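You operate a simulated robot arm through the tools that you are given. There is no shell and no other tool. Be economical: measure what you need, move in short steps, check, and stop when the job is done.

The job below is to be done with a simulated robot arm. You get a single attempt, and the scene is never put back.

JOB
Run the blue sieve in the shaker for 10 seconds.
Fine: lid back on and red knob to LOCK; switch off when it has stopped; sieve, knob and dial stay so.
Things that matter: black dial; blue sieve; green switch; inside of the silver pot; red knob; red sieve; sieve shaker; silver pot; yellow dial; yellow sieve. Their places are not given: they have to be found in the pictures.

It is judged by the outcome, as a careful person would: the job done as asked, and still so three seconds after it is handed in. It fails if anything else is knocked over, pushed out of place, dropped, spilled or broken. A push-on lid holds only when it is set on centred and level and pressed home; a screw cap is set on level and turned clockwise until tight.

ROBOT AND FRAMES
A 6-joint arm with a two-finger parallel gripper, fixed in place. Base frame: the origin is at the foot of the arm, x ahead of it, y to its left, z up; the work surface is at about z = 0. Lengths are in mm, angles in rad, forces in N, time in s.
With the tool pointing down near the work surface it reaches from about 140 to 580 mm from the base axis. Its first joint turns from -1.152 to 1.152 rad. Payload 2.1 kg.
Tool frame: the origin (TCP) lies between the finger pads and is the grasp point; the fingertips stand 30 mm ahead of it; z points along the fingers, y is the line along which they close. The gripper opens to 94 mm. The fingers are 28 mm wide and 10 mm thick; the gripper's body (50 by 96 mm) begins 55 mm behind the TCP.
Orientation is that of the tool frame in the base frame, as a unit quaternion [x, y, z, w]. With the fingers straight down and closing along the base's y, the tool's x points along the base's -x, its y along +y and its z along -z.

CONTROLS
- The arm moves only by the tool step_arm. Its argument "increments" is a list of rows, each a list of 3 entries, a list of its own where there are three numbers: the gripper command, from -1 (shut) to 1 (fully open), values between in proportion, then the shift along the tool's x, y, z in mm, then the turn, a rotation vector about the tool's x, y, z in rad. In form: [[hand, [dx, dy, dz], [wx, wy, wz]], ...]. A call has 1 to 12 rows; each row shifts and turns the commanded pose from where the row before left it, along the tool's axes as they then stand. Each row takes 0.2 s and may step no farther than 50 mm and 0.15 rad from the row before; otherwise, or with a gripper value out of range, the whole call is refused. A pose out of reach is approached as far as the arm can. The call stops where the force on the tool passes 40 N (or 10 N more than at its start, if that is more) or the arm is blocked; 0.2 s more then pass. Each finger travels about 72 mm/s and halts on what it meets, pressing with about 34 N; the grip force reading is that of the motor and also rises with nothing between the fingers. The clock runs only during rows and for 0.2 s after the last one: add rows that do not move to give the fingers time. It gives the time, the measured TCP pose, the force on the tool (base axes), the opening and the grip force at its end, in the units of the frame above (readings bear some noise), with the torque about the TCP (base axes, N m) and any sound that the robot's microphone picked up.
- Cameras (640 x 400 px; columns grow to the right, rows downward): "scene" is fixed at [60.8, -369.2, 503.7]; the picture's right is [0.75, -0.66, 0.00], its down [-0.24, -0.28, -0.93] and it looks along [0.61, 0.70, -0.37] (base axes); focal length 214 px, centre (320, 200). "wrist" rides on the gripper at [76, 14, -102] in the tool frame; the picture's right is [-0.18, 0.98, 0.00], its down [-0.75, -0.14, -0.64] and it looks along [-0.63, -0.12, 0.77] (tool axes); focal length 243 px, centre (320, 200).
- snapshot(camera): a new picture of that camera. It takes no simulated time.
- pixel_to_xyz(camera, pixels): for up to 12 pixels [column, row] of the newest picture of that camera ("zoom" is the newest enlarged one), the place [x, y, z] in the base frame of the surface seen there, good to about 3 mm. It takes no simulated time.
- close_up(camera, box): a new picture of the part [left, top, right, bottom] of that camera's present view, enlarged. It takes no simulated time.
- job_done(): hands the job in; it is judged then, once.

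Go step by step. Measure first, check grasps and placings, and put right what went wrong. The budget is 80 turns and 54 pictures, counting those below and the enlarged ones. Unless the task says otherwise, let go and move clear before handing in, and close with one line.

The tools are called after "Call:" as name(argument=value, ...) on one line, values as JSON. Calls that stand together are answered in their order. step_arm: Moves the arm, as the interface text tells. Its arguments: {"type":"object","properties":{"increments":{"type":"array"}},"required":["increments"]} The other tools are called the same way: snapshot (camera) takes a picture; pixel_to_xyz (camera, pixels) gives the place of the surface under pixels of a picture; close_up (camera, box) takes an enlarged picture of a part of a camera's view; job_done () hands the job in.

At the start:

```text
t: 0.0
position: [284.2, 23.3, 457.2]
tcp_rot: [-0.001, 1.0, 0.0, 0.0]
ft_force: [0.6, 0.5, 0.2]
torque: [0.02, -0.01, 0.0]
opening: 94.1
grasp_force: 0.0
```

scene: 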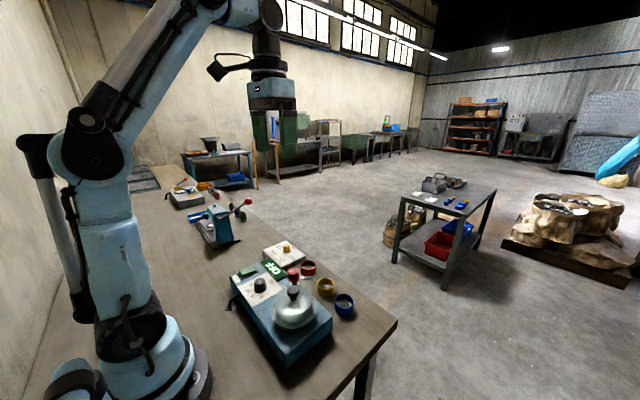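
wrist: 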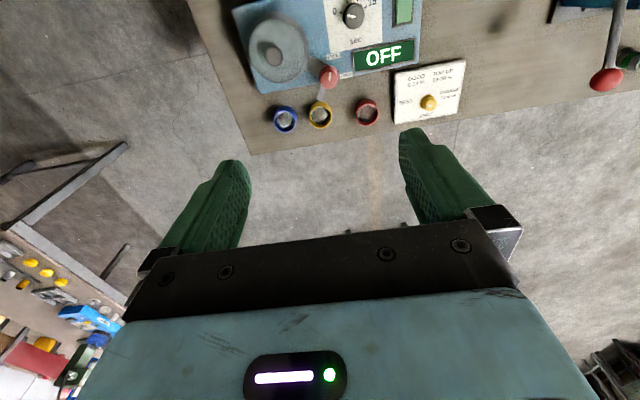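

The scene shows the shaker around (285,305) with the pot, knob, sieves and dial. I'll take enlarged views to read the details.

Call:
close_up(camera="scene", box=[220, 230, 380, 370])

Call:
close_up(camera="wrist", box=[220, 0, 480, 150])

```text
2.86 times, centred on (300, 300) of scene
```

zoom: 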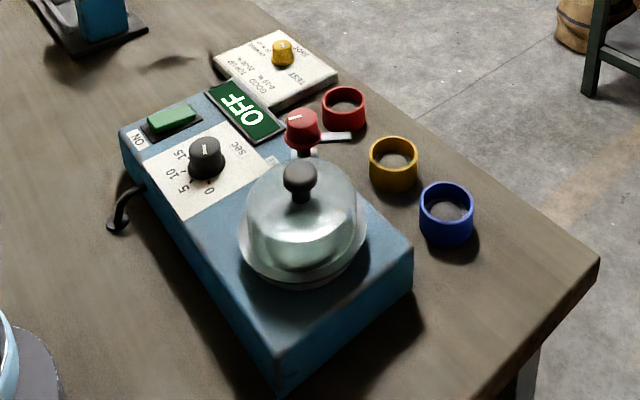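

```text
2.46 times, centred on (350, 75) of wrist
```

zoom: 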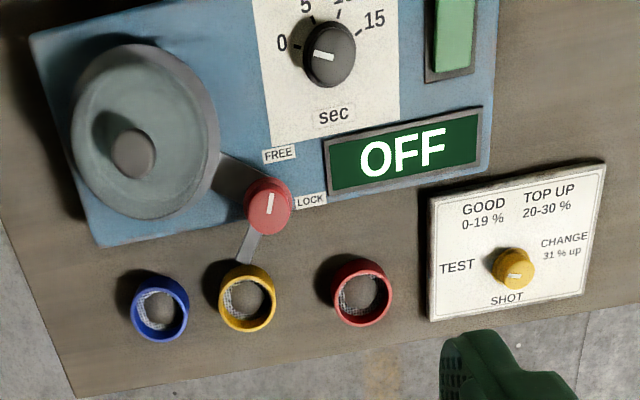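

The display reads OFF, and the blue sieve sits at zoom (160,308). Next I measure the key points in this wrist enlargement.

Call:
pixel_to_xyz(camera="zoom", pixels=[[132, 153], [90, 190], [215, 140], [268, 205], [245, 245], [330, 52], [455, 30], [160, 282], [160, 335], [133, 308], [188, 308], [60, 200]])

Call:
pixel_to_xyz(camera="zoom", pixels=[[283, 42], [305, 5], [375, 20], [280, 155], [310, 200], [400, 155], [234, 175], [247, 270], [157, 310], [145, 50], [145, 215], [40, 40]])

Call:
close_up(camera="scene", box=[265, 250, 345, 300])

```text
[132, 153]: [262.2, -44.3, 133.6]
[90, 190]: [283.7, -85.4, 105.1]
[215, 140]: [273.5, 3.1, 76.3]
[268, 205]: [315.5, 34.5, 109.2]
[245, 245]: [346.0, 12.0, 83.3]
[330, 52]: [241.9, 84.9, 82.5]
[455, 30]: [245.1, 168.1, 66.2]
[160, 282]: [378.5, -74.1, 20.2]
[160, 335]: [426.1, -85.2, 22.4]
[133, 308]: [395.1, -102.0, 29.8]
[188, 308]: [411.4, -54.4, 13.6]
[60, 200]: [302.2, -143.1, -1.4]
```

```text
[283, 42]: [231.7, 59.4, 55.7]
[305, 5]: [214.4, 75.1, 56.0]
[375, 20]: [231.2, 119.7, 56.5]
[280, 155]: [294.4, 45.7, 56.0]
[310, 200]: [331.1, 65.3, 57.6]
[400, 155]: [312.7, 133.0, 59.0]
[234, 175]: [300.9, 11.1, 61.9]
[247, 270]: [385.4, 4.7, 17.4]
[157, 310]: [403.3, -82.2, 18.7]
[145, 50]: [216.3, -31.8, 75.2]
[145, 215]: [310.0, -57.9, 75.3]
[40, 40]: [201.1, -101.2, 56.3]
```

```text
8.00 times, centred on (305, 275) of scene
```

zoom: 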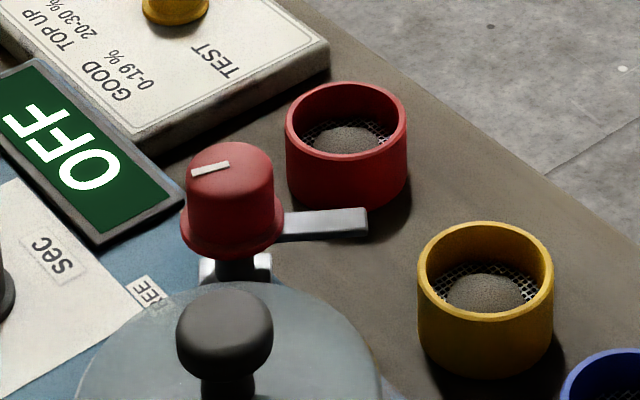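

Measured: lid knob at about (262,-44,134), lid rim radius about 49, red knob (315,34) pointing to FREE, blue sieve about (403,-80), dial (242,85) at 0, switch (245,168). I'll move above the lid for a closer look.

Call:
step_arm(increments=[[1, [4.4, -13.4, 41], [0, 0, 0]], [1, [4.4, -13.4, 41], [0, 0, 0]], [1, [4.4, -13.4, 41], [0, 0, 0]], [1, [4.4, -13.4, 41], [0, 0, 0]], [1, [4.4, -13.7, 41], [0, 0, 0]], [1, [0, 0, 0], [0, 0, 0]]])

Call:
snapshot(camera="wrist")

Call:
pixel_to_xyz(camera="wrist", pixels=[[320, 200], [300, 150], [340, 150], [320, 100]])

```text
t: 1.4
position: [261.1, -44.5, 250.9]
tcp_rot: [0.001, 1.0, 0.0, 0.0]
ft_force: [-0.7, -0.1, -0.3]
torque: [-0.04, -0.01, 0.01]
opening: 94.0
grasp_force: 0.1
```

```text
48 pictures are left
```

wrist: 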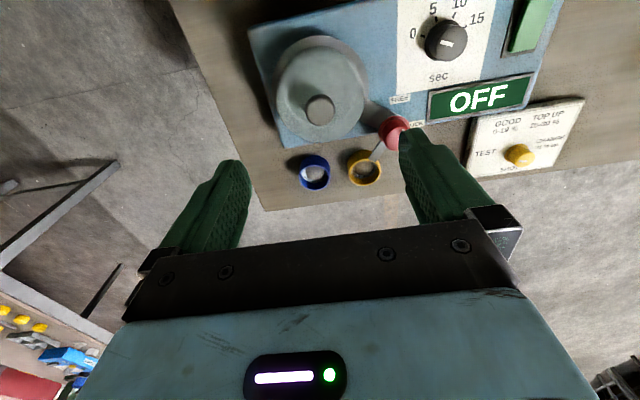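

```text
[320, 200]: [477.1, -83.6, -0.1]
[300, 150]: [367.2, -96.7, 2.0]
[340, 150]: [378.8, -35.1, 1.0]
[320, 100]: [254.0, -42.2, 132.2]
```

The knob top is centred near (320,109). I'll enlarge to measure it, the dial and the sieve.

Call:
close_up(camera="wrist", box=[240, 0, 560, 200])

Call:
pixel_to_xyz(camera="wrist", pixels=[[320, 97], [308, 107], [332, 107], [320, 120], [320, 108], [293, 107], [345, 80], [444, 43], [315, 155], [300, 172], [330, 172], [316, 188]])

```text
2.00 times, centred on (400, 100) of wrist
```

zoom: 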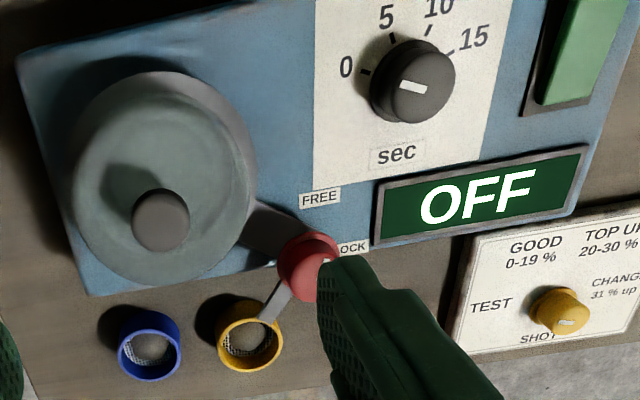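

```text
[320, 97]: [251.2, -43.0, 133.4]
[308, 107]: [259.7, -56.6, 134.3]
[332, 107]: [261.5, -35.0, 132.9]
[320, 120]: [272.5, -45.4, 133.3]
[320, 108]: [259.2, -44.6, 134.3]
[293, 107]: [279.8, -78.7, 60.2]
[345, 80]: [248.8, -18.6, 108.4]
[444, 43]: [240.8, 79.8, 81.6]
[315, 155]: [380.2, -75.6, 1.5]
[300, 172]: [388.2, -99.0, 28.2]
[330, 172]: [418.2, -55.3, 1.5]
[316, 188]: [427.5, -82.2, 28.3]
```

Lid knob centre is (261.5,-44.5), top at 134; the dome is high (108 at radius 29), so I'll keep tips near 116. I'll descend to TCP 146 and look from the side.

Call:
step_arm(increments=[[0.3, [0, 0, 35], [0, 0, 0]], [0.3, [0, 0, 35], [0, 0, 0]], [0.3, [0, 0, 35], [0, 0, 0]], [0.3, [0, 0, 0], [0, 0, 0]]])

Call:
close_up(camera="scene", box=[240, 230, 360, 350])

```text
t: 2.4
position: [262.5, -45.1, 146.4]
tcp_rot: [0.0, 1.0, 0.0, 0.0]
ft_force: [0.4, -0.9, -0.1]
torque: [-0.03, 0.0, -0.02]
opening: 61.3
grasp_force: 0.0
```

```text
3.33 times, centred on (300, 290) of scene
```

zoom: 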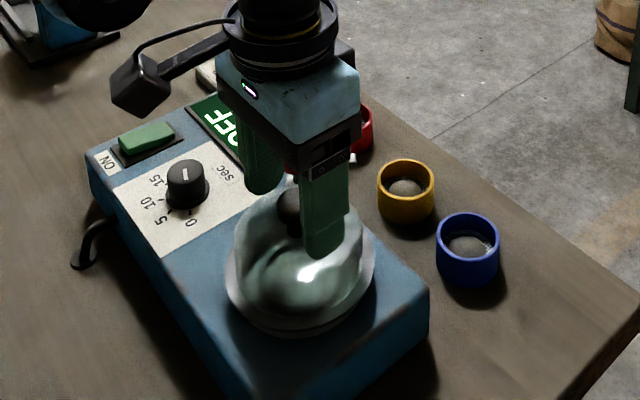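

The fingers straddle the knob just above the dome. Closing.

Call:
step_arm(increments=[[-1, [0, 0, 0], [0, 0, 0]], [-1, [0, 0, 0], [0, 0, 0]], [-1, [0, 0, 0], [0, 0, 0]], [-1, [0, 0, 0], [0, 0, 0]]])

Call:
close_up(camera="scene", box=[240, 230, 360, 350])

```text
t: 3.4
position: [261.7, -44.5, 148.9]
tcp_rot: [0.0, 1.0, 0.001, -0.001]
ft_force: [-0.2, 0.4, 0.7]
torque: [0.0, 0.03, 0.03]
opening: 26.8
grasp_force: 34.0
heard: snap
```

```text
3.33 times, centred on (300, 290) of scene
```

zoom: 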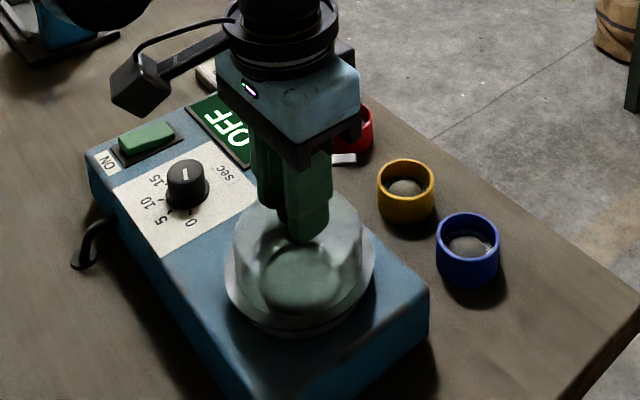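

Grip at 26.8 mm with 34 N; a snap was heard, probably the lid releasing. I'll lift in small steps.

Call:
step_arm(increments=[[-1, [0, 0, -5], [0, 0, 0]], [-1, [0, 0, -10], [0, 0, 0]], [-1, [0, 0, -25], [0, 0, 0]], [-1, [0, 0, -40], [0, 0, 0]], [-1, [0, 0, -40], [0, 0, 0]]])

Call:
snapshot(camera="scene")

Call:
snapshot(camera="wrist")

```text
t: 4.6
position: [262.2, -42.8, 268.8]
tcp_rot: [0.001, 1.0, 0.0, 0.001]
ft_force: [-0.2, 0.5, -2.4]
torque: [-0.01, 0.0, 0.03]
opening: 26.5
grasp_force: 33.9
```

```text
44 pictures are left
```

scene: 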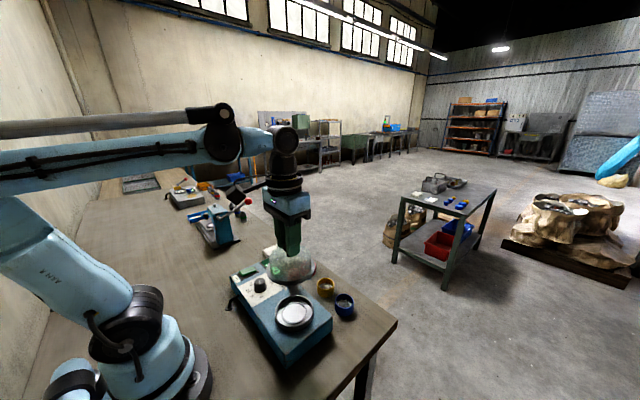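

```text
43 pictures are left
```

wrist: 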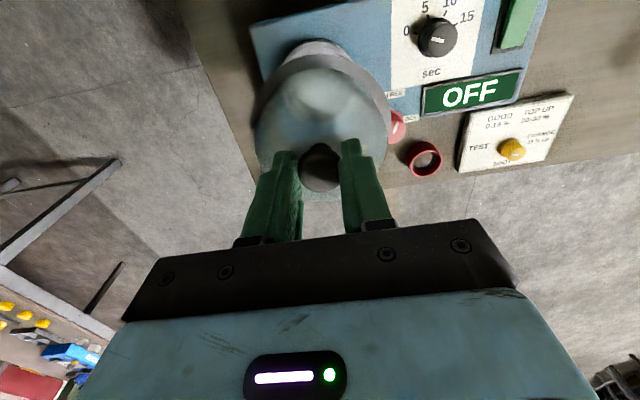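

The lid is held and the pot is open. I'll look into the pot and measure free bench spots for the lid.

Call:
close_up(camera="scene", box=[210, 240, 410, 380])

Call:
pixel_to_xyz(camera="scene", pixels=[[230, 290], [283, 368], [333, 325], [220, 340], [180, 280], [350, 345], [396, 320], [340, 395], [240, 270], [200, 240], [290, 390], [150, 240]])

Call:
pixel_to_xyz(camera="zoom", pixels=[[265, 250], [235, 235], [302, 252], [268, 222], [268, 290], [230, 290], [305, 225], [225, 250], [317, 250], [370, 160], [300, 90], [355, 110]])

```text
2.86 times, centred on (310, 310) of scene
```

zoom: 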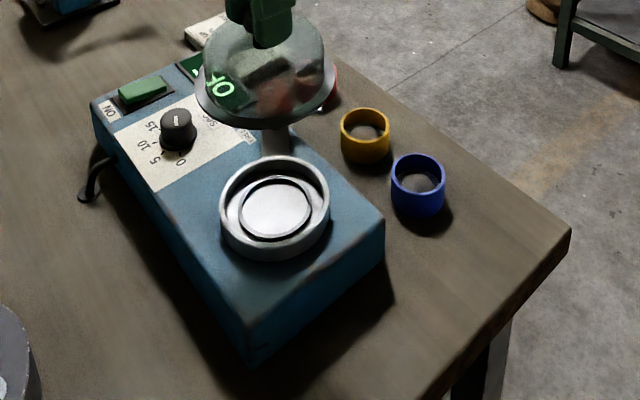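

```text
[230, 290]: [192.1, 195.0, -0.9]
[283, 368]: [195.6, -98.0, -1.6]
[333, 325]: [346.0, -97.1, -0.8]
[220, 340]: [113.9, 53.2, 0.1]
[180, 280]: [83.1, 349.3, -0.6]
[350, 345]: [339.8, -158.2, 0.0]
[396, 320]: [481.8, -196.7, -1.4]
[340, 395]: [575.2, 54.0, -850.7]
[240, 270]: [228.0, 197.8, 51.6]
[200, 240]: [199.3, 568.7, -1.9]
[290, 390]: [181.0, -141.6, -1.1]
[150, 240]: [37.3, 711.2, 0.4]
```

```text
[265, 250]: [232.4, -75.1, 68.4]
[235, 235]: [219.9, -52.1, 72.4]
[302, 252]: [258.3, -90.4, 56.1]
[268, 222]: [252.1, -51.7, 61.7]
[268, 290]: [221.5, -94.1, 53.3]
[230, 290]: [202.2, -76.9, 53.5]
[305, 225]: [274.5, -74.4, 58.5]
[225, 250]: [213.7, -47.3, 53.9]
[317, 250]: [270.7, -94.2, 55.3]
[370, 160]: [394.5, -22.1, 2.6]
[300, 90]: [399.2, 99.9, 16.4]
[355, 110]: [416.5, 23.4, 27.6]
```

The pot is open and empty, with a seat inside. I need a clear bench spot for the lid beyond the switch end, so I measure around there.

Call:
pixel_to_xyz(camera="scene", pixels=[[225, 265], [215, 250], [205, 240], [240, 240], [250, 250], [230, 255], [260, 245], [200, 260], [228, 243], [270, 240], [190, 270], [240, 255]])

Call:
close_up(camera="scene", box=[150, 180, 310, 300])

```text
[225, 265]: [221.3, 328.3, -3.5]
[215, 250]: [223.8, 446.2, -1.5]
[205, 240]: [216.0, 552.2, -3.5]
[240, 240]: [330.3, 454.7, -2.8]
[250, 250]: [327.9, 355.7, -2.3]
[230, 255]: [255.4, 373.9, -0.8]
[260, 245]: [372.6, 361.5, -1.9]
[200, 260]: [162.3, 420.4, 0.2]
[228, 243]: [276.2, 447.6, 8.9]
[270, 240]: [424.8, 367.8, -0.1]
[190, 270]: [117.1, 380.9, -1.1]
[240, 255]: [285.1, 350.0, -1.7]
```

```text
3.33 times, centred on (230, 240) of scene
```

zoom: 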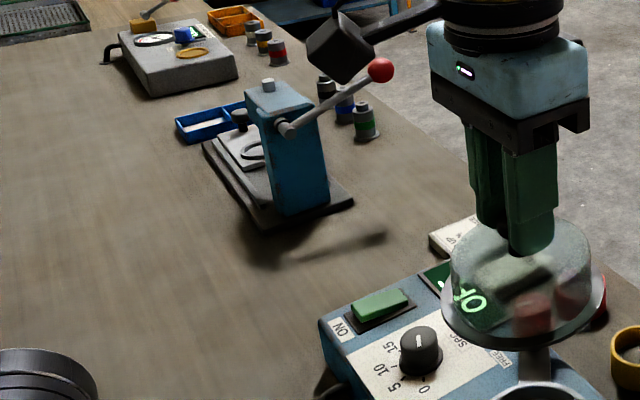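

The area around (230,285) is clear bench (press base begins at y≈445). I'll carry the lid there at this height.

Call:
step_arm(increments=[[-1, [3.2, 32.8, 0], [0, 0, 0]], [-1, [3.2, 32.8, 0], [0, 0, 0]], [-1, [3.2, 32.8, 0], [0, 0, 0]], [-1, [3.2, 32.8, 0], [0, 0, 0]], [-1, [3.2, 32.8, 0], [0, 0, 0]], [-1, [3.2, 32.8, 0], [0, 0, 0]], [-1, [3.2, 32.8, 0], [0, 0, 0]], [-1, [3.2, 32.8, 0], [0, 0, 0]], [-1, [3.2, 32.8, 0], [0, 0, 0]], [-1, [3.2, 32.8, 0], [0, 0, 0]], [-1, [0, 0, 0], [0, 0, 0]]])

Call:
snapshot(camera="scene")

```text
t: 7.0
position: [229.8, 284.7, 267.7]
tcp_rot: [0.001, 1.0, 0.0, 0.0]
ft_force: [-1.1, 0.4, -2.0]
torque: [-0.01, 0.03, -0.03]
opening: 26.6
grasp_force: 34.0
```

```text
40 pictures are left
```

scene: 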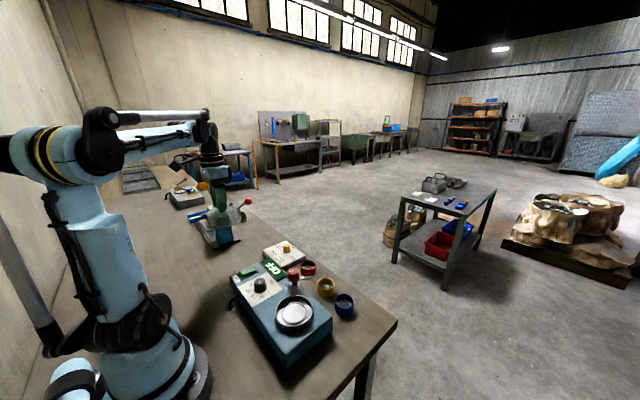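

The arm is above the spot with the lid. Descending to near the bench.

Call:
step_arm(increments=[[-1, [0, 0, 40], [0, 0, 0]], [-1, [0, 0, 40], [0, 0, 0]], [-1, [0, 0, 40], [0, 0, 0]], [-1, [0, 0, 40], [0, 0, 0]], [-1, [0, 0, 14], [0, 0, 0]], [-1, [0, 0, 0], [0, 0, 0]]])

Call:
close_up(camera="scene", box=[170, 190, 310, 300])

```text
t: 8.4
position: [231.9, 283.9, 91.4]
tcp_rot: [0.0, 1.0, 0.0, 0.0]
ft_force: [-0.6, -0.4, -0.9]
torque: [0.0, 0.02, 0.02]
opening: 26.5
grasp_force: 34.4
```

```text
3.64 times, centred on (240, 245) of scene
```

zoom: 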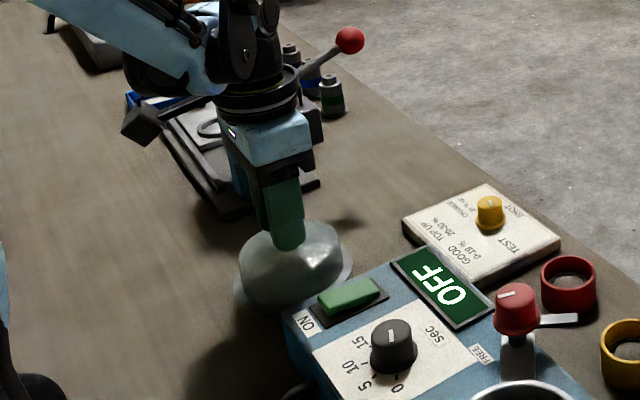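

No contact yet. I'll lower in small steps.

Call:
step_arm(increments=[[-1, [0, 0, 3], [0, 0, 0]], [-1, [0, 0, 3], [0, 0, 0]], [-1, [0, 0, 2], [0, 0, 0]], [-1, [0, 0, 0], [0, 0, 0]]])

```text
t: 9.4
position: [231.7, 284.8, 85.1]
tcp_rot: [0.0, 1.0, -0.001, 0.0]
ft_force: [0.4, -1.5, -1.7]
torque: [0.01, 0.0, 0.0]
opening: 26.7
grasp_force: 34.0
```

Call:
step_arm(increments=[[-1, [0, 0, 2], [0, 0, 0]], [-1, [0, 0, 2], [0, 0, 0]], [-1, [0, 0, 2], [0, 0, 0]], [-1, [0, 0, 0], [0, 0, 0]]])

```text
t: 10.4
position: [231.0, 284.3, 78.0]
tcp_rot: [0.0, 1.0, 0.0, 0.001]
ft_force: [-0.3, 0.2, -1.5]
torque: [0.02, -0.03, -0.01]
opening: 26.7
grasp_force: 34.5
```

Still hanging free (−1.5 N). Continuing down in 1.5 mm steps.

Call:
step_arm(increments=[[-1, [0, 0, 1.5], [0, 0, 0]], [-1, [0, 0, 1.5], [0, 0, 0]], [-1, [0, 0, 0], [0, 0, 0]]])

Call:
close_up(camera="scene", box=[200, 220, 270, 270])

```text
t: 11.2
position: [231.7, 283.9, 76.1]
tcp_rot: [0.0, 1.0, 0.0, 0.0]
ft_force: [-0.4, -0.1, -1.6]
torque: [0.01, 0.03, 0.0]
opening: 26.9
grasp_force: 34.1
```

```text
8.00 times, centred on (235, 245) of scene
```

zoom: 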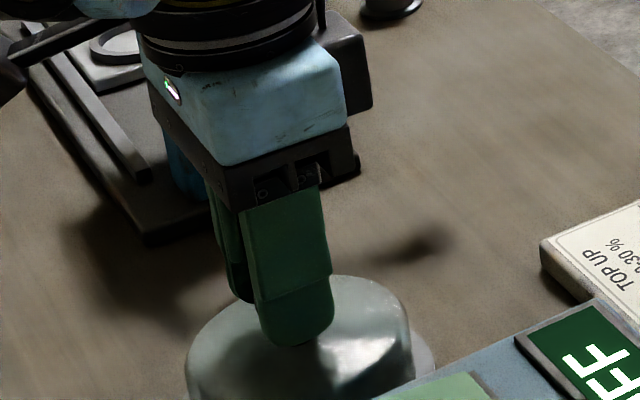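

Still no contact; a few more millimetres.

Call:
step_arm(increments=[[-1, [0, 0, 1.5], [0, 0, 0]], [-1, [0, 0, 1.5], [0, 0, 0]], [-1, [0, 0, 0], [0, 0, 0]]])

```text
t: 12.0
position: [230.4, 282.2, 72.6]
tcp_rot: [0.0, 1.0, 0.0, 0.0]
ft_force: [-3.4, -0.4, 34.1]
torque: [-0.03, -0.02, 0.01]
opening: 27.1
grasp_force: 33.9
```

Contact at z≈73 (34 N). I'll ease up 1 mm and release slowly, then rise.

Call:
step_arm(increments=[[-1, [0, 0, -1], [0, 0, 0]], [-0.2, [0, 0, 0], [0, 0, 0]], [0.3, [0, 0, 0], [0, 0, 0]], [0.3, [0, 0, 0], [0, 0, 0]], [0.3, [0, 0, -40], [0, 0, 0]], [0.3, [0, 0, -40], [0, 0, 0]], [0.3, [0, 0, -40], [0, 0, 0]], [0.3, [0, 0, -40], [0, 0, 0]]])

Call:
snapshot(camera="wrist")

```text
t: 13.8
position: [229.8, 283.2, 234.4]
tcp_rot: [-0.001, 1.0, 0.0, 0.0]
ft_force: [0.2, 0.8, -0.2]
torque: [-0.01, 0.03, 0.0]
opening: 61.4
grasp_force: 0.0
```

```text
37 pictures are left
```

wrist: 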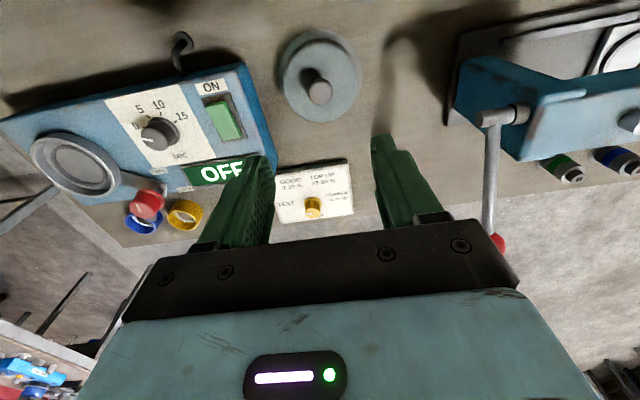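

The lid stands on the bench at (230,283). Now I move above the pot/sieve to see the seat.

Call:
step_arm(increments=[[0.8, [-6, -32.8, 0], [0, 0, 0]], [0.8, [-6, -32.8, 0], [0, 0, 0]], [0.8, [-6, -32.8, 0], [0, 0, 0]], [0.8, [-6, -32.8, 0], [0, 0, 0]], [0.8, [-6, -32.8, 0], [0, 0, 0]], [0.8, [-6, -32.8, 0], [0, 0, 0]], [0.8, [-6, -32.8, 0], [0, 0, 0]], [0.8, [-6, -32.8, 0], [0, 0, 0]], [0.8, [-6, -32.8, 0], [0, 0, 0]], [0.8, [-6, -32.8, 0], [0, 0, 0]], [0.8, [0, 0, 0], [0, 0, 0]]])

Call:
close_up(camera="wrist", box=[220, 0, 440, 220])

```text
t: 16.2
position: [290.5, -46.3, 234.3]
tcp_rot: [-0.001, 1.0, 0.001, 0.0]
ft_force: [0.0, -0.2, -0.6]
torque: [0.01, 0.0, 0.0]
opening: 84.6
grasp_force: 0.0
```

```text
1.82 times, centred on (330, 110) of wrist
```

zoom: 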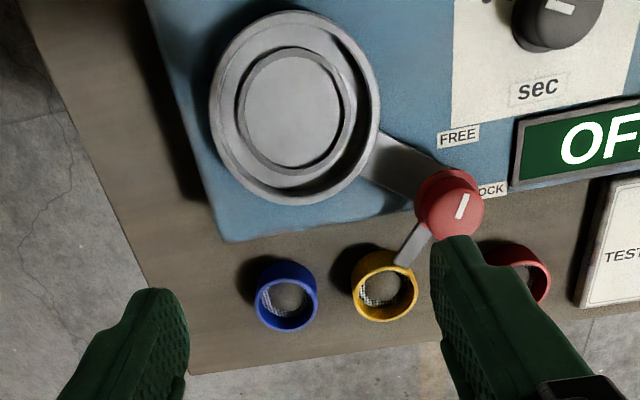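

Call:
pixel_to_xyz(camera="zoom", pixels=[[293, 108], [225, 80], [235, 85], [355, 110], [345, 110], [295, 18], [295, 48], [295, 172], [300, 200], [365, 80], [250, 130], [294, 55]])

Call:
pixel_to_xyz(camera="zoom", pixels=[[286, 263], [258, 295], [317, 290], [287, 329], [288, 298], [288, 278], [268, 310], [450, 175], [450, 235], [418, 205], [483, 205], [450, 205]])

```text
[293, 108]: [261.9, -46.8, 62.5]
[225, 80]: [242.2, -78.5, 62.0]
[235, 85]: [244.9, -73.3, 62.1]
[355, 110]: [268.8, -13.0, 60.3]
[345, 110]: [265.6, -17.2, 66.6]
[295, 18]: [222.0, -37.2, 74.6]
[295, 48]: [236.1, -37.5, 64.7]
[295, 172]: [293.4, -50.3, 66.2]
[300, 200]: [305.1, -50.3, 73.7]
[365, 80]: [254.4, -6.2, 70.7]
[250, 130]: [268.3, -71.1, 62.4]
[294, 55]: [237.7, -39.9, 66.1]
```

```text
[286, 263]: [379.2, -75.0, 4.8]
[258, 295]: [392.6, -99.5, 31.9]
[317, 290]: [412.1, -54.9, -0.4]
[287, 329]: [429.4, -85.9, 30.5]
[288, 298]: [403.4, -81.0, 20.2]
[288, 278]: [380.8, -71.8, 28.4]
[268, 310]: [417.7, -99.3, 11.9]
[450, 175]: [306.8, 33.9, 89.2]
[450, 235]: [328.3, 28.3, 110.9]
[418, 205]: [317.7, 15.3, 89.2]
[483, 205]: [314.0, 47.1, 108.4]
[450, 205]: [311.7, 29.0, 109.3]
```

Pot seat: floor z≈62, inner lip r≈26 centred about (262,-44.5), rim z≈74. Blue sieve is centred about (404.5,-79.5), Ø48, 31 tall; I'll hover above it with a 70 mm opening.

Call:
step_arm(increments=[[0.5, [-38, -11, 0], [0, 0, 0]], [0.5, [-38, -11, 0], [0, 0, 0]], [0.5, [-38, -11, 0], [0, 0, 0]], [0.5, [0, 0, 40], [0, 0, 0]], [0.5, [0, 0, 40], [0, 0, 0]], [0.5, [0, 0, 20], [0, 0, 0]], [0.5, [0, 0, 0], [0, 0, 0]]])

Call:
close_up(camera="wrist", box=[200, 60, 460, 240])

Call:
close_up(camera="scene", box=[280, 230, 400, 330])

```text
t: 17.8
position: [404.2, -78.1, 132.7]
tcp_rot: [0.001, 1.0, 0.0, 0.0]
ft_force: [-0.1, 0.1, -0.3]
torque: [0.0, 0.0, 0.01]
opening: 70.4
grasp_force: 0.1
```

```text
2.22 times, centred on (330, 150) of wrist
```

zoom: 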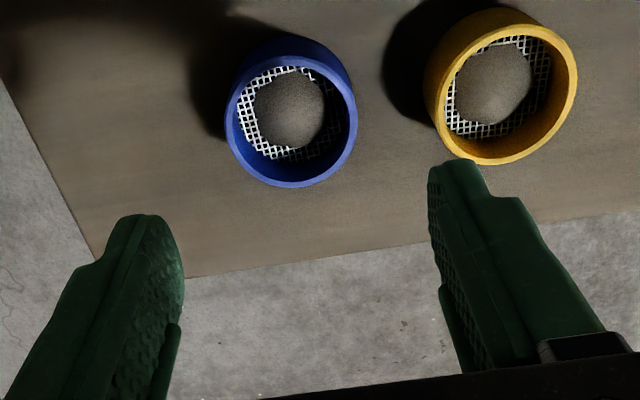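

```text
4.00 times, centred on (340, 280) of scene
```

zoom: 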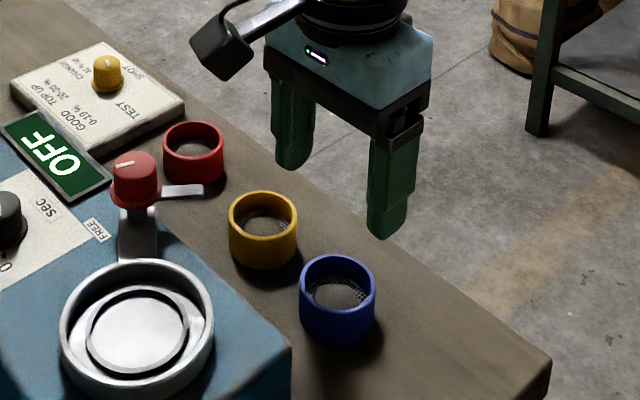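

The hover is good and the sieve holds a mound of material. I'll measure its rim precisely.

Call:
close_up(camera="wrist", box=[270, 60, 370, 150])

```text
4.44 times, centred on (320, 105) of wrist
```

zoom: 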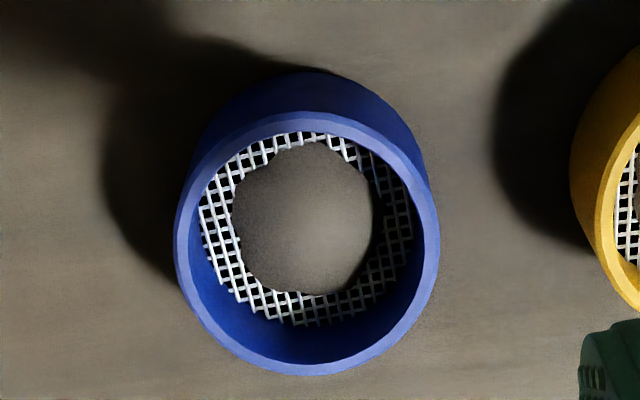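

Call:
pixel_to_xyz(camera="zoom", pixels=[[308, 118], [308, 370], [180, 235], [433, 245], [220, 155], [395, 155], [215, 335], [400, 335], [575, 150], [615, 250]])

```text
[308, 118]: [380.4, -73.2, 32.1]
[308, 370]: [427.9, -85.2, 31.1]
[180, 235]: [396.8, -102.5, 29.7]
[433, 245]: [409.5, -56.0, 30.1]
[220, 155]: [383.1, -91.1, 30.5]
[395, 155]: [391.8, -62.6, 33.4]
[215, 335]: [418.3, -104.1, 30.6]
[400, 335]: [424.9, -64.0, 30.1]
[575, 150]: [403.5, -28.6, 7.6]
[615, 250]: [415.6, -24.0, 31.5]
```

Sieve centre (404.1,-79.5), rim z 31. I descend to TCP z≈45 with a 62 mm opening.

Call:
step_arm(increments=[[0.32, [0, -1.2, 0], [0, 0, 0]], [0.32, [0, 0, 30], [0, 0, 0]], [0.32, [0, 0, 30], [0, 0, 0]], [0.32, [0, 0, 20], [0, 0, 0]], [0.32, [0, 0, 7], [0, 0, 0]], [0.32, [0, 0, 0], [0, 0, 0]]])

Call:
close_up(camera="scene", box=[290, 230, 410, 330])

```text
t: 19.2
position: [404.4, -78.6, 46.1]
tcp_rot: [0.001, 1.0, 0.0, 0.0]
ft_force: [0.3, 0.4, 0.2]
torque: [-0.01, -0.01, -0.01]
opening: 62.1
grasp_force: 0.1
```

```text
4.00 times, centred on (350, 280) of scene
```

zoom: 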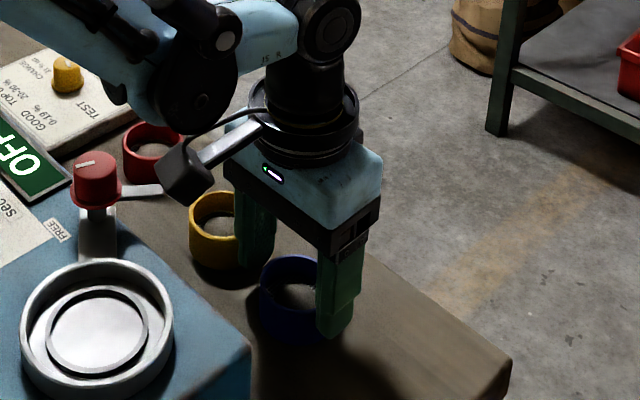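

The fingers straddle the blue sieve, clear of the yellow one. I close gently.

Call:
step_arm(increments=[[0.1, [0, 0, 0], [0, 0, 0]], [0, [0, 0, 0], [0, 0, 0]], [-0.2, [0, 0, 0], [0, 0, 0]], [-0.2, [0, 0, 0], [0, 0, 0]], [-0.2, [0, 0, 0], [0, 0, 0]]])

```text
t: 20.4
position: [404.6, -77.5, 46.8]
tcp_rot: [0.002, 1.0, 0.0, 0.0]
ft_force: [-0.8, -0.1, 0.0]
torque: [-0.02, -0.01, -0.01]
opening: 50.9
grasp_force: 33.8
```

Gripped at 50.9 mm. Lifting and carrying above the pot.

Call:
step_arm(increments=[[-0.2, [0, 0, -10], [0, 0, 0]], [-0.2, [0, 0, -30], [0, 0, 0]], [-0.2, [0, 0, -40], [0, 0, 0]], [-0.2, [0, 0, -40], [0, 0, 0]], [-0.2, [24, 5.5, 0], [0, 0, 0]], [-0.2, [24, 5.5, 0], [0, 0, 0]], [-0.2, [24, 5.5, 0], [0, 0, 0]], [-0.2, [24, 5.5, 0], [0, 0, 0]], [-0.2, [24, 6, 0], [0, 0, 0]], [-0.2, [22, 6, 0], [0, 0, 0]], [-0.2, [0, 0, 0], [0, 0, 0]]])

Call:
close_up(camera="wrist", box=[220, 40, 420, 200])

```text
t: 22.8
position: [260.9, -43.8, 165.7]
tcp_rot: [0.0, 1.0, 0.001, 0.0]
ft_force: [-0.3, 0.4, -1.0]
torque: [-0.03, -0.02, -0.04]
opening: 50.9
grasp_force: 34.2
```

```text
2.50 times, centred on (320, 120) of wrist
```

zoom: 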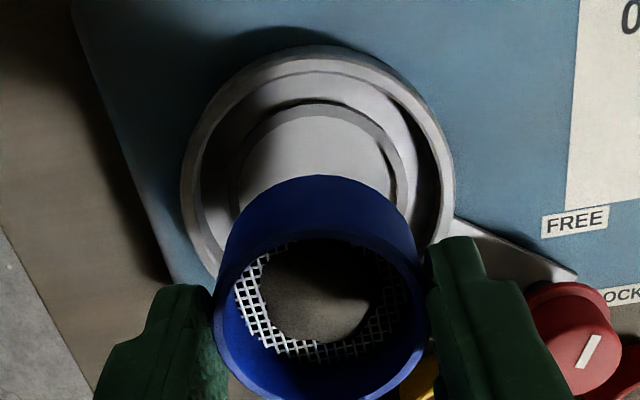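

Sieve is above the pot. I measure pot rim and lip points, and the held sieve rim.

Call:
pixel_to_xyz(camera="zoom", pixels=[[184, 190], [448, 190], [317, 50], [235, 85], [405, 85], [236, 185], [411, 180], [322, 106], [261, 130], [386, 130], [320, 180], [427, 270]])

Call:
pixel_to_xyz(camera="zoom", pixels=[[222, 310], [418, 300], [318, 240], [245, 370], [400, 365], [250, 265], [393, 260], [194, 245], [190, 150], [440, 150], [242, 185], [404, 180]])

```text
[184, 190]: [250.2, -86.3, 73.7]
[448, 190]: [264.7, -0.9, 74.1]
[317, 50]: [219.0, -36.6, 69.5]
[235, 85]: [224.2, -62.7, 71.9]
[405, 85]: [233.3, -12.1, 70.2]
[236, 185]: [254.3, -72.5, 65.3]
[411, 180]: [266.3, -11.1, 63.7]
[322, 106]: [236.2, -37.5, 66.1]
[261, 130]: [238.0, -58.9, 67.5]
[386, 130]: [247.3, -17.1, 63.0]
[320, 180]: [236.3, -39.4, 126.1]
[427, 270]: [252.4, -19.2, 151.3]
```

```text
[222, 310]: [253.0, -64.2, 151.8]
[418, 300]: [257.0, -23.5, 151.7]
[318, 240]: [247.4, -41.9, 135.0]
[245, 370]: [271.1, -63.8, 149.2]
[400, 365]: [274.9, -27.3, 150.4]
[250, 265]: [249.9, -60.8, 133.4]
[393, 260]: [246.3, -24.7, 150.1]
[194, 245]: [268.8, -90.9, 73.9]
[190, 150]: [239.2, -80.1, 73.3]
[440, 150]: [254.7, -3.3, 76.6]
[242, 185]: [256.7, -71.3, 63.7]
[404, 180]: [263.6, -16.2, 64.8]
```

Pot centre is ≈(262,-45). I'll lower to just above the lip (TCP≈118) and check alignment.

Call:
step_arm(increments=[[-0.2, [0, 0, 20], [0, 0, 0]], [-0.2, [0, 0, 20], [0, 0, 0]], [-0.2, [0, 0, 6], [0, 0, 0]], [-0.2, [0, 0, 0], [0, 0, 0]]])

Call:
step_arm(increments=[[-0.2, [0, 0, 0], [0, 0, 0]]])

Call:
step_arm(increments=[[-0.2, [0, 0, 0], [0, 0, 0]]])

Call:
close_up(camera="wrist", box=[220, 60, 420, 200])

Call:
close_up(camera="scene", box=[255, 270, 335, 340])

```text
t: 23.8
position: [262.7, -42.2, 120.5]
tcp_rot: [0.0, 1.0, 0.0, 0.001]
ft_force: [-0.5, 0.2, -1.3]
torque: [-0.01, 0.01, 0.05]
opening: 51.3
grasp_force: 34.2
```

```text
t: 24.2
position: [261.3, -43.1, 120.2]
tcp_rot: [0.0, 1.0, 0.0, 0.0]
ft_force: [0.3, 0.1, -0.9]
torque: [0.0, 0.01, 0.01]
opening: 50.9
grasp_force: 33.7
```

```text
t: 24.6
position: [262.6, -42.4, 121.0]
tcp_rot: [0.001, 1.0, 0.0, 0.001]
ft_force: [-0.7, 0.4, -1.0]
torque: [0.01, 0.0, 0.01]
opening: 51.1
grasp_force: 33.4
```

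```text
2.86 times, centred on (320, 130) of wrist
```

zoom: 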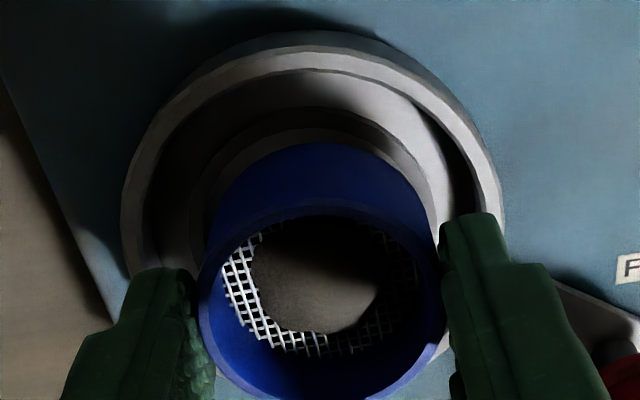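

```text
5.71 times, centred on (295, 305) of scene
```

zoom: 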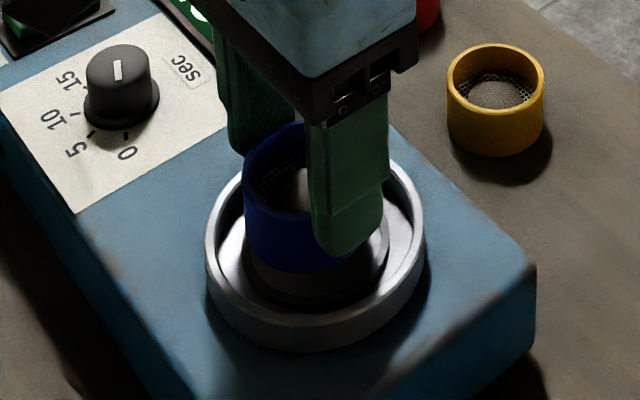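

Mean TCP is (262.2,-42.6), and the wrist view shows the sieve a little to the right of the seat. I shift y by −2 and lower gently.

Call:
step_arm(increments=[[-0.2, [0, -2.1, 0], [0, 0, 0]], [-0.2, [0, 0, 3], [0, 0, 0]], [-0.2, [0, 0, 2], [0, 0, 0]], [-0.2, [0, 0, 0], [0, 0, 0]]])

Call:
step_arm(increments=[[-0.2, [0, 0, 0], [0, 0, 0]]])

Call:
close_up(camera="wrist", box=[220, 60, 420, 200])

```text
t: 25.6
position: [262.7, -45.7, 115.8]
tcp_rot: [0.0, 1.0, 0.001, 0.001]
ft_force: [0.4, 0.1, -0.8]
torque: [-0.01, 0.01, -0.04]
opening: 50.9
grasp_force: 33.7
```

```text
t: 26.0
position: [262.4, -44.2, 115.8]
tcp_rot: [-0.001, 1.0, 0.0, 0.0]
ft_force: [-0.4, 0.0, -0.9]
torque: [0.01, -0.02, 0.04]
opening: 50.9
grasp_force: 33.4
```

```text
2.86 times, centred on (320, 130) of wrist
```

zoom: 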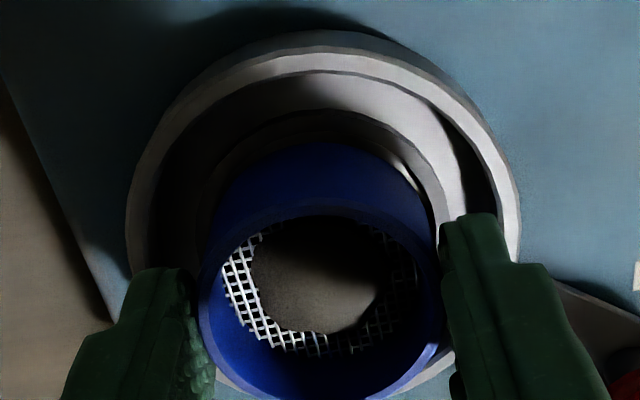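

Centring looks even now. Lowering in 1.5 mm steps while watching the force.

Call:
step_arm(increments=[[-0.2, [0, 0, 1.5], [0, 0, 0]], [-0.2, [0, 0, 1.5], [0, 0, 0]], [-0.2, [0, 0, 0], [0, 0, 0]]])

Call:
step_arm(increments=[[-0.2, [0, 0, 1.5], [0, 0, 0]], [-0.2, [0, 0, 0], [0, 0, 0]]])

Call:
step_arm(increments=[[-0.2, [0, 0, 1], [0, 0, 0]], [-0.2, [0, 0, 0], [0, 0, 0]]])

```text
t: 26.8
position: [262.5, -46.9, 112.2]
tcp_rot: [0.001, 1.0, 0.0, 0.0]
ft_force: [0.8, 1.1, -0.3]
torque: [0.01, 0.02, 0.0]
opening: 50.9
grasp_force: 34.2
```

```text
t: 27.4
position: [263.8, -47.1, 110.4]
tcp_rot: [0.001, 1.0, 0.0, 0.0]
ft_force: [-1.9, -0.3, 15.8]
torque: [-0.21, 0.37, -0.03]
opening: 51.1
grasp_force: 33.7
```

```text
t: 28.0
position: [262.6, -46.1, 111.6]
tcp_rot: [0.0, 1.0, 0.001, 0.0]
ft_force: [-0.1, 1.4, 21.9]
torque: [-0.26, 0.4, -0.06]
opening: 51.2
grasp_force: 33.8
```

Contact 22 N with torque showing a touch at the (−x,−y) edge: the sieve is riding on the lip there. I'll lift 2 mm, shift (+1,+1.3) and try again.

Call:
step_arm(increments=[[-0.2, [0, 0, -3], [0, 0, 0]], [-0.2, [-1.0, 1.3, 0], [0, 0, 0]], [-0.2, [0, 0, 1.5], [0, 0, 0]], [-0.2, [0, 0, 0], [0, 0, 0]]])

Call:
step_arm(increments=[[-0.2, [0, 0, 1.2], [0, 0, 0]], [-0.2, [0, 0, 0], [0, 0, 0]]])

```text
t: 29.0
position: [262.7, -45.6, 112.3]
tcp_rot: [0.0, 1.0, 0.0, 0.0]
ft_force: [0.4, 1.1, -0.9]
torque: [0.01, -0.01, 0.0]
opening: 50.9
grasp_force: 33.8
```

```text
t: 29.6
position: [262.3, -45.7, 111.7]
tcp_rot: [0.0, 1.0, 0.0, -0.001]
ft_force: [0.2, 0.6, -0.7]
torque: [0.02, -0.01, 0.01]
opening: 50.9
grasp_force: 34.1
```

Call:
step_arm(increments=[[-0.2, [0, 0, 1.3], [0, 0, 0]], [-0.2, [0, 0, 0], [0, 0, 0]]])

Call:
step_arm(increments=[[-0.2, [0, 0, 1], [0, 0, 0]], [-0.2, [0, 0, 0], [0, 0, 0]]])

```text
t: 30.2
position: [263.0, -45.3, 108.8]
tcp_rot: [0.0, 1.0, 0.0, 0.0]
ft_force: [0.2, 0.0, -1.0]
torque: [0.0, 0.01, -0.01]
opening: 51.1
grasp_force: 34.1
```

```text
t: 30.8
position: [263.2, -44.3, 108.8]
tcp_rot: [0.0, 1.0, 0.001, 0.0]
ft_force: [-1.0, -0.7, -0.9]
torque: [0.0, -0.03, 0.02]
opening: 51.2
grasp_force: 33.8
```

It has passed the earlier contact height without force, so it is inside the lip. Continuing down to the floor.

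Call:
step_arm(increments=[[-0.2, [0, 0, 1], [0, 0, 0]], [-0.2, [0, 0, 0], [0, 0, 0]]])

Call:
step_arm(increments=[[-0.2, [0, 0, 1], [0, 0, 0]], [-0.2, [0, 0, 0], [0, 0, 0]]])

```text
t: 31.4
position: [263.5, -45.2, 106.7]
tcp_rot: [0.001, 1.0, 0.0, 0.001]
ft_force: [-1.1, -1.2, 14.7]
torque: [-0.01, -0.34, -0.02]
opening: 51.1
grasp_force: 34.4
```

```text
t: 32.0
position: [263.3, -43.6, 106.3]
tcp_rot: [0.0, 1.0, 0.0, 0.0]
ft_force: [-0.2, -1.0, 14.6]
torque: [-0.08, -0.18, -0.02]
opening: 50.8
grasp_force: 34.1
```

Floor contact at z≈107 — the sieve is down. I release slightly, rise and inspect.

Call:
step_arm(increments=[[-0.2, [0, 0, -0.8], [0, 0, 0]], [0.15, [0, 0, 0], [0, 0, 0]], [0.35, [0, 0, 0], [0, 0, 0]], [0.35, [0, 0, 0], [0, 0, 0]], [0.35, [0, 0, -30], [0, 0, 0]], [0.35, [0, 0, -40], [0, 0, 0]], [0.35, [0, 0, -40], [0, 0, 0]], [0.35, [-15, 0, -15], [0, 0, 0]], [0.35, [-15, 0, 0], [0, 0, 0]]])

Call:
close_up(camera="wrist", box=[220, 0, 440, 180])

Call:
close_up(camera="scene", box=[255, 270, 335, 340])

```text
t: 34.0
position: [292.9, -44.4, 231.5]
tcp_rot: [0.0, 1.0, -0.001, 0.001]
ft_force: [-0.7, 0.0, 0.9]
torque: [0.06, -0.03, 0.01]
opening: 63.3
grasp_force: 0.0
```

```text
2.22 times, centred on (330, 90) of wrist
```

zoom: 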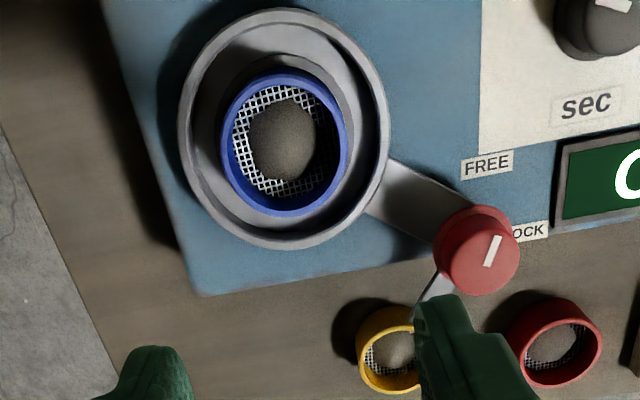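

```text
5.71 times, centred on (295, 305) of scene
```

zoom: 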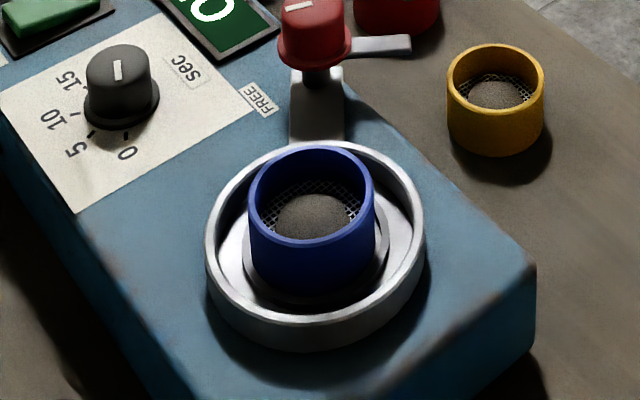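

The blue sieve sits upright inside the lip. Now I go back for the lid.

Call:
step_arm(increments=[[0.4, [6, 32.8, 0], [0, 0, 0]], [0.4, [6, 32.8, 0], [0, 0, 0]], [0.4, [6, 32.8, 0], [0, 0, 0]], [0.4, [6, 32.8, 0], [0, 0, 0]], [0.4, [6, 32.8, 0], [0, 0, 0]], [0.4, [6, 32.8, 0], [0, 0, 0]], [0.4, [6, 32.8, 0], [0, 0, 0]], [0.4, [6, 32.8, 0], [0, 0, 0]], [0.4, [6, 32.8, 0], [0, 0, 0]], [0.4, [8, 32.8, 0], [0, 0, 0]], [0.4, [0, 0, 0], [0, 0, 0]]])

Call:
close_up(camera="wrist", box=[260, 10, 380, 130])

```text
t: 36.4
position: [230.3, 284.0, 233.5]
tcp_rot: [0.001, 1.0, 0.001, 0.0]
ft_force: [0.4, 0.3, -0.3]
torque: [0.01, -0.01, 0.02]
opening: 65.9
grasp_force: 0.1
```

```text
3.33 times, centred on (320, 70) of wrist
```

zoom: 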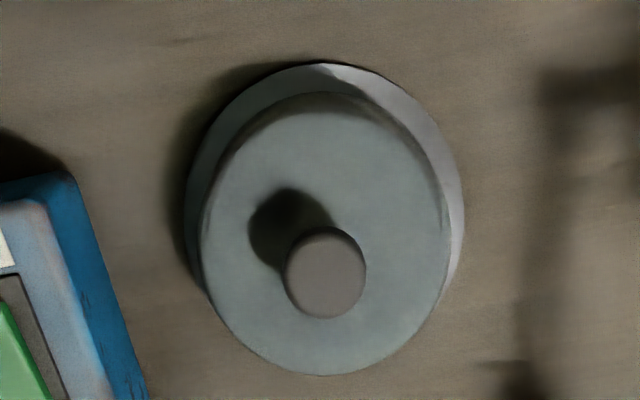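

Call:
pixel_to_xyz(camera="zoom", pixels=[[326, 272], [289, 272], [362, 272], [326, 232], [326, 312], [328, 75], [192, 200], [460, 210]])

```text
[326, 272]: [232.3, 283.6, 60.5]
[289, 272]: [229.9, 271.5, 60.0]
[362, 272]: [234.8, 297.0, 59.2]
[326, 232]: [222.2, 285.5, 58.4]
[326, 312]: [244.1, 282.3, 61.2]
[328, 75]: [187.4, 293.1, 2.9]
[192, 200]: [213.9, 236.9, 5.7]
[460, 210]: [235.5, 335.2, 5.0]
```

Lid knob centre (232.5,283.8), top z 60. I shift x by about +1.5, descend to TCP 73.5 and grip.

Call:
step_arm(increments=[[0.3, [-1.5, 0, 40], [0, 0, 0]], [0.3, [0, 0, 40], [0, 0, 0]], [0.3, [0, 0, 40], [0, 0, 0]], [0.3, [0, 0, 30], [0, 0, 0]], [0.3, [0, 0, 9.5], [0, 0, 0]], [0.3, [0, 0, 0], [0, 0, 0]], [-0.3, [0, 0, 0], [0, 0, 0]], [-1, [0, 0, 0], [0, 0, 0]], [-1, [0, 0, 0], [0, 0, 0]], [-1, [0, 0, 0], [0, 0, 0]], [-1, [0, 0, 0], [0, 0, 0]]])

```text
t: 38.8
position: [233.8, 284.0, 72.9]
tcp_rot: [0.0, 1.0, 0.0, 0.0]
ft_force: [0.2, -0.6, -0.8]
torque: [0.0, 0.0, 0.01]
opening: 26.7
grasp_force: 33.9
```

Gripped at 26.7 mm. Lifting and carrying to the pot.

Call:
step_arm(increments=[[-1, [0, 0, -10], [0, 0, 0]], [-1, [0, 0, -40], [0, 0, 0]], [-1, [0, 0, -45], [0, 0, 0]], [-1, [0, 0, -45], [0, 0, 0]], [-1, [-3, -32.8, 0], [0, 0, 0]], [-1, [-3, -32.8, 0], [0, 0, 0]], [-1, [-3, -32.8, 0], [0, 0, 0]], [-1, [-3, -32.8, 0], [0, 0, 0]], [-1, [-3, -32.8, 0], [0, 0, 0]], [-1, [-3, -32.8, 0], [0, 0, 0]], [-1, [-3, -32.8, 0], [0, 0, 0]], [-1, [-3, -32.8, 0], [0, 0, 0]]])

Call:
step_arm(increments=[[-1, [-3, -32.8, 0], [0, 0, 0]], [-1, [-3, -33.5, 0], [0, 0, 0]], [-1, [0, 0, 20], [0, 0, 0]], [-1, [0, 0, 0], [0, 0, 0]]])

Call:
step_arm(increments=[[-1, [0, 0, 0], [0, 0, 0]]])

Call:
step_arm(increments=[[-1, [0, 0, 0], [0, 0, 0]]])

Call:
close_up(camera="wrist", box=[200, 0, 440, 200])

Call:
close_up(camera="scene", box=[240, 220, 360, 340])

```text
t: 41.4
position: [257.9, 20.6, 213.0]
tcp_rot: [0.0, 1.0, 0.0, 0.001]
ft_force: [-0.4, 0.6, -0.9]
torque: [0.0, -0.01, 0.01]
opening: 26.4
grasp_force: 33.7
```

```text
t: 42.4
position: [261.0, -46.4, 193.2]
tcp_rot: [0.0, 1.0, 0.0, 0.0]
ft_force: [-0.1, -0.4, -2.3]
torque: [0.01, 0.02, -0.03]
opening: 26.4
grasp_force: 34.3
```

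```text
t: 42.8
position: [261.1, -45.8, 192.6]
tcp_rot: [-0.001, 1.0, 0.0, 0.0]
ft_force: [0.2, 0.0, -0.7]
torque: [0.01, -0.01, 0.02]
opening: 26.4
grasp_force: 33.9
```

```text
t: 43.2
position: [261.9, -47.9, 193.6]
tcp_rot: [0.0, 1.0, 0.0, -0.001]
ft_force: [0.0, 0.7, -1.5]
torque: [-0.01, 0.03, -0.01]
opening: 26.6
grasp_force: 34.2
```

```text
2.00 times, centred on (320, 100) of wrist
```

zoom: 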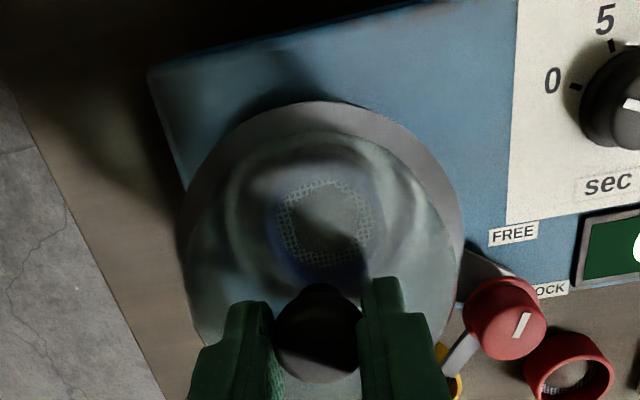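

```text
3.33 times, centred on (300, 280) of scene
```

zoom: 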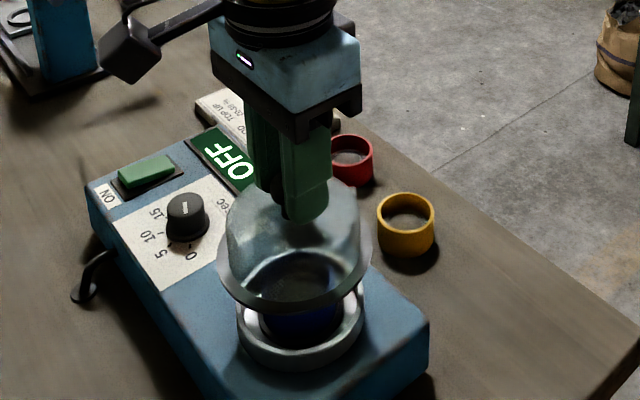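

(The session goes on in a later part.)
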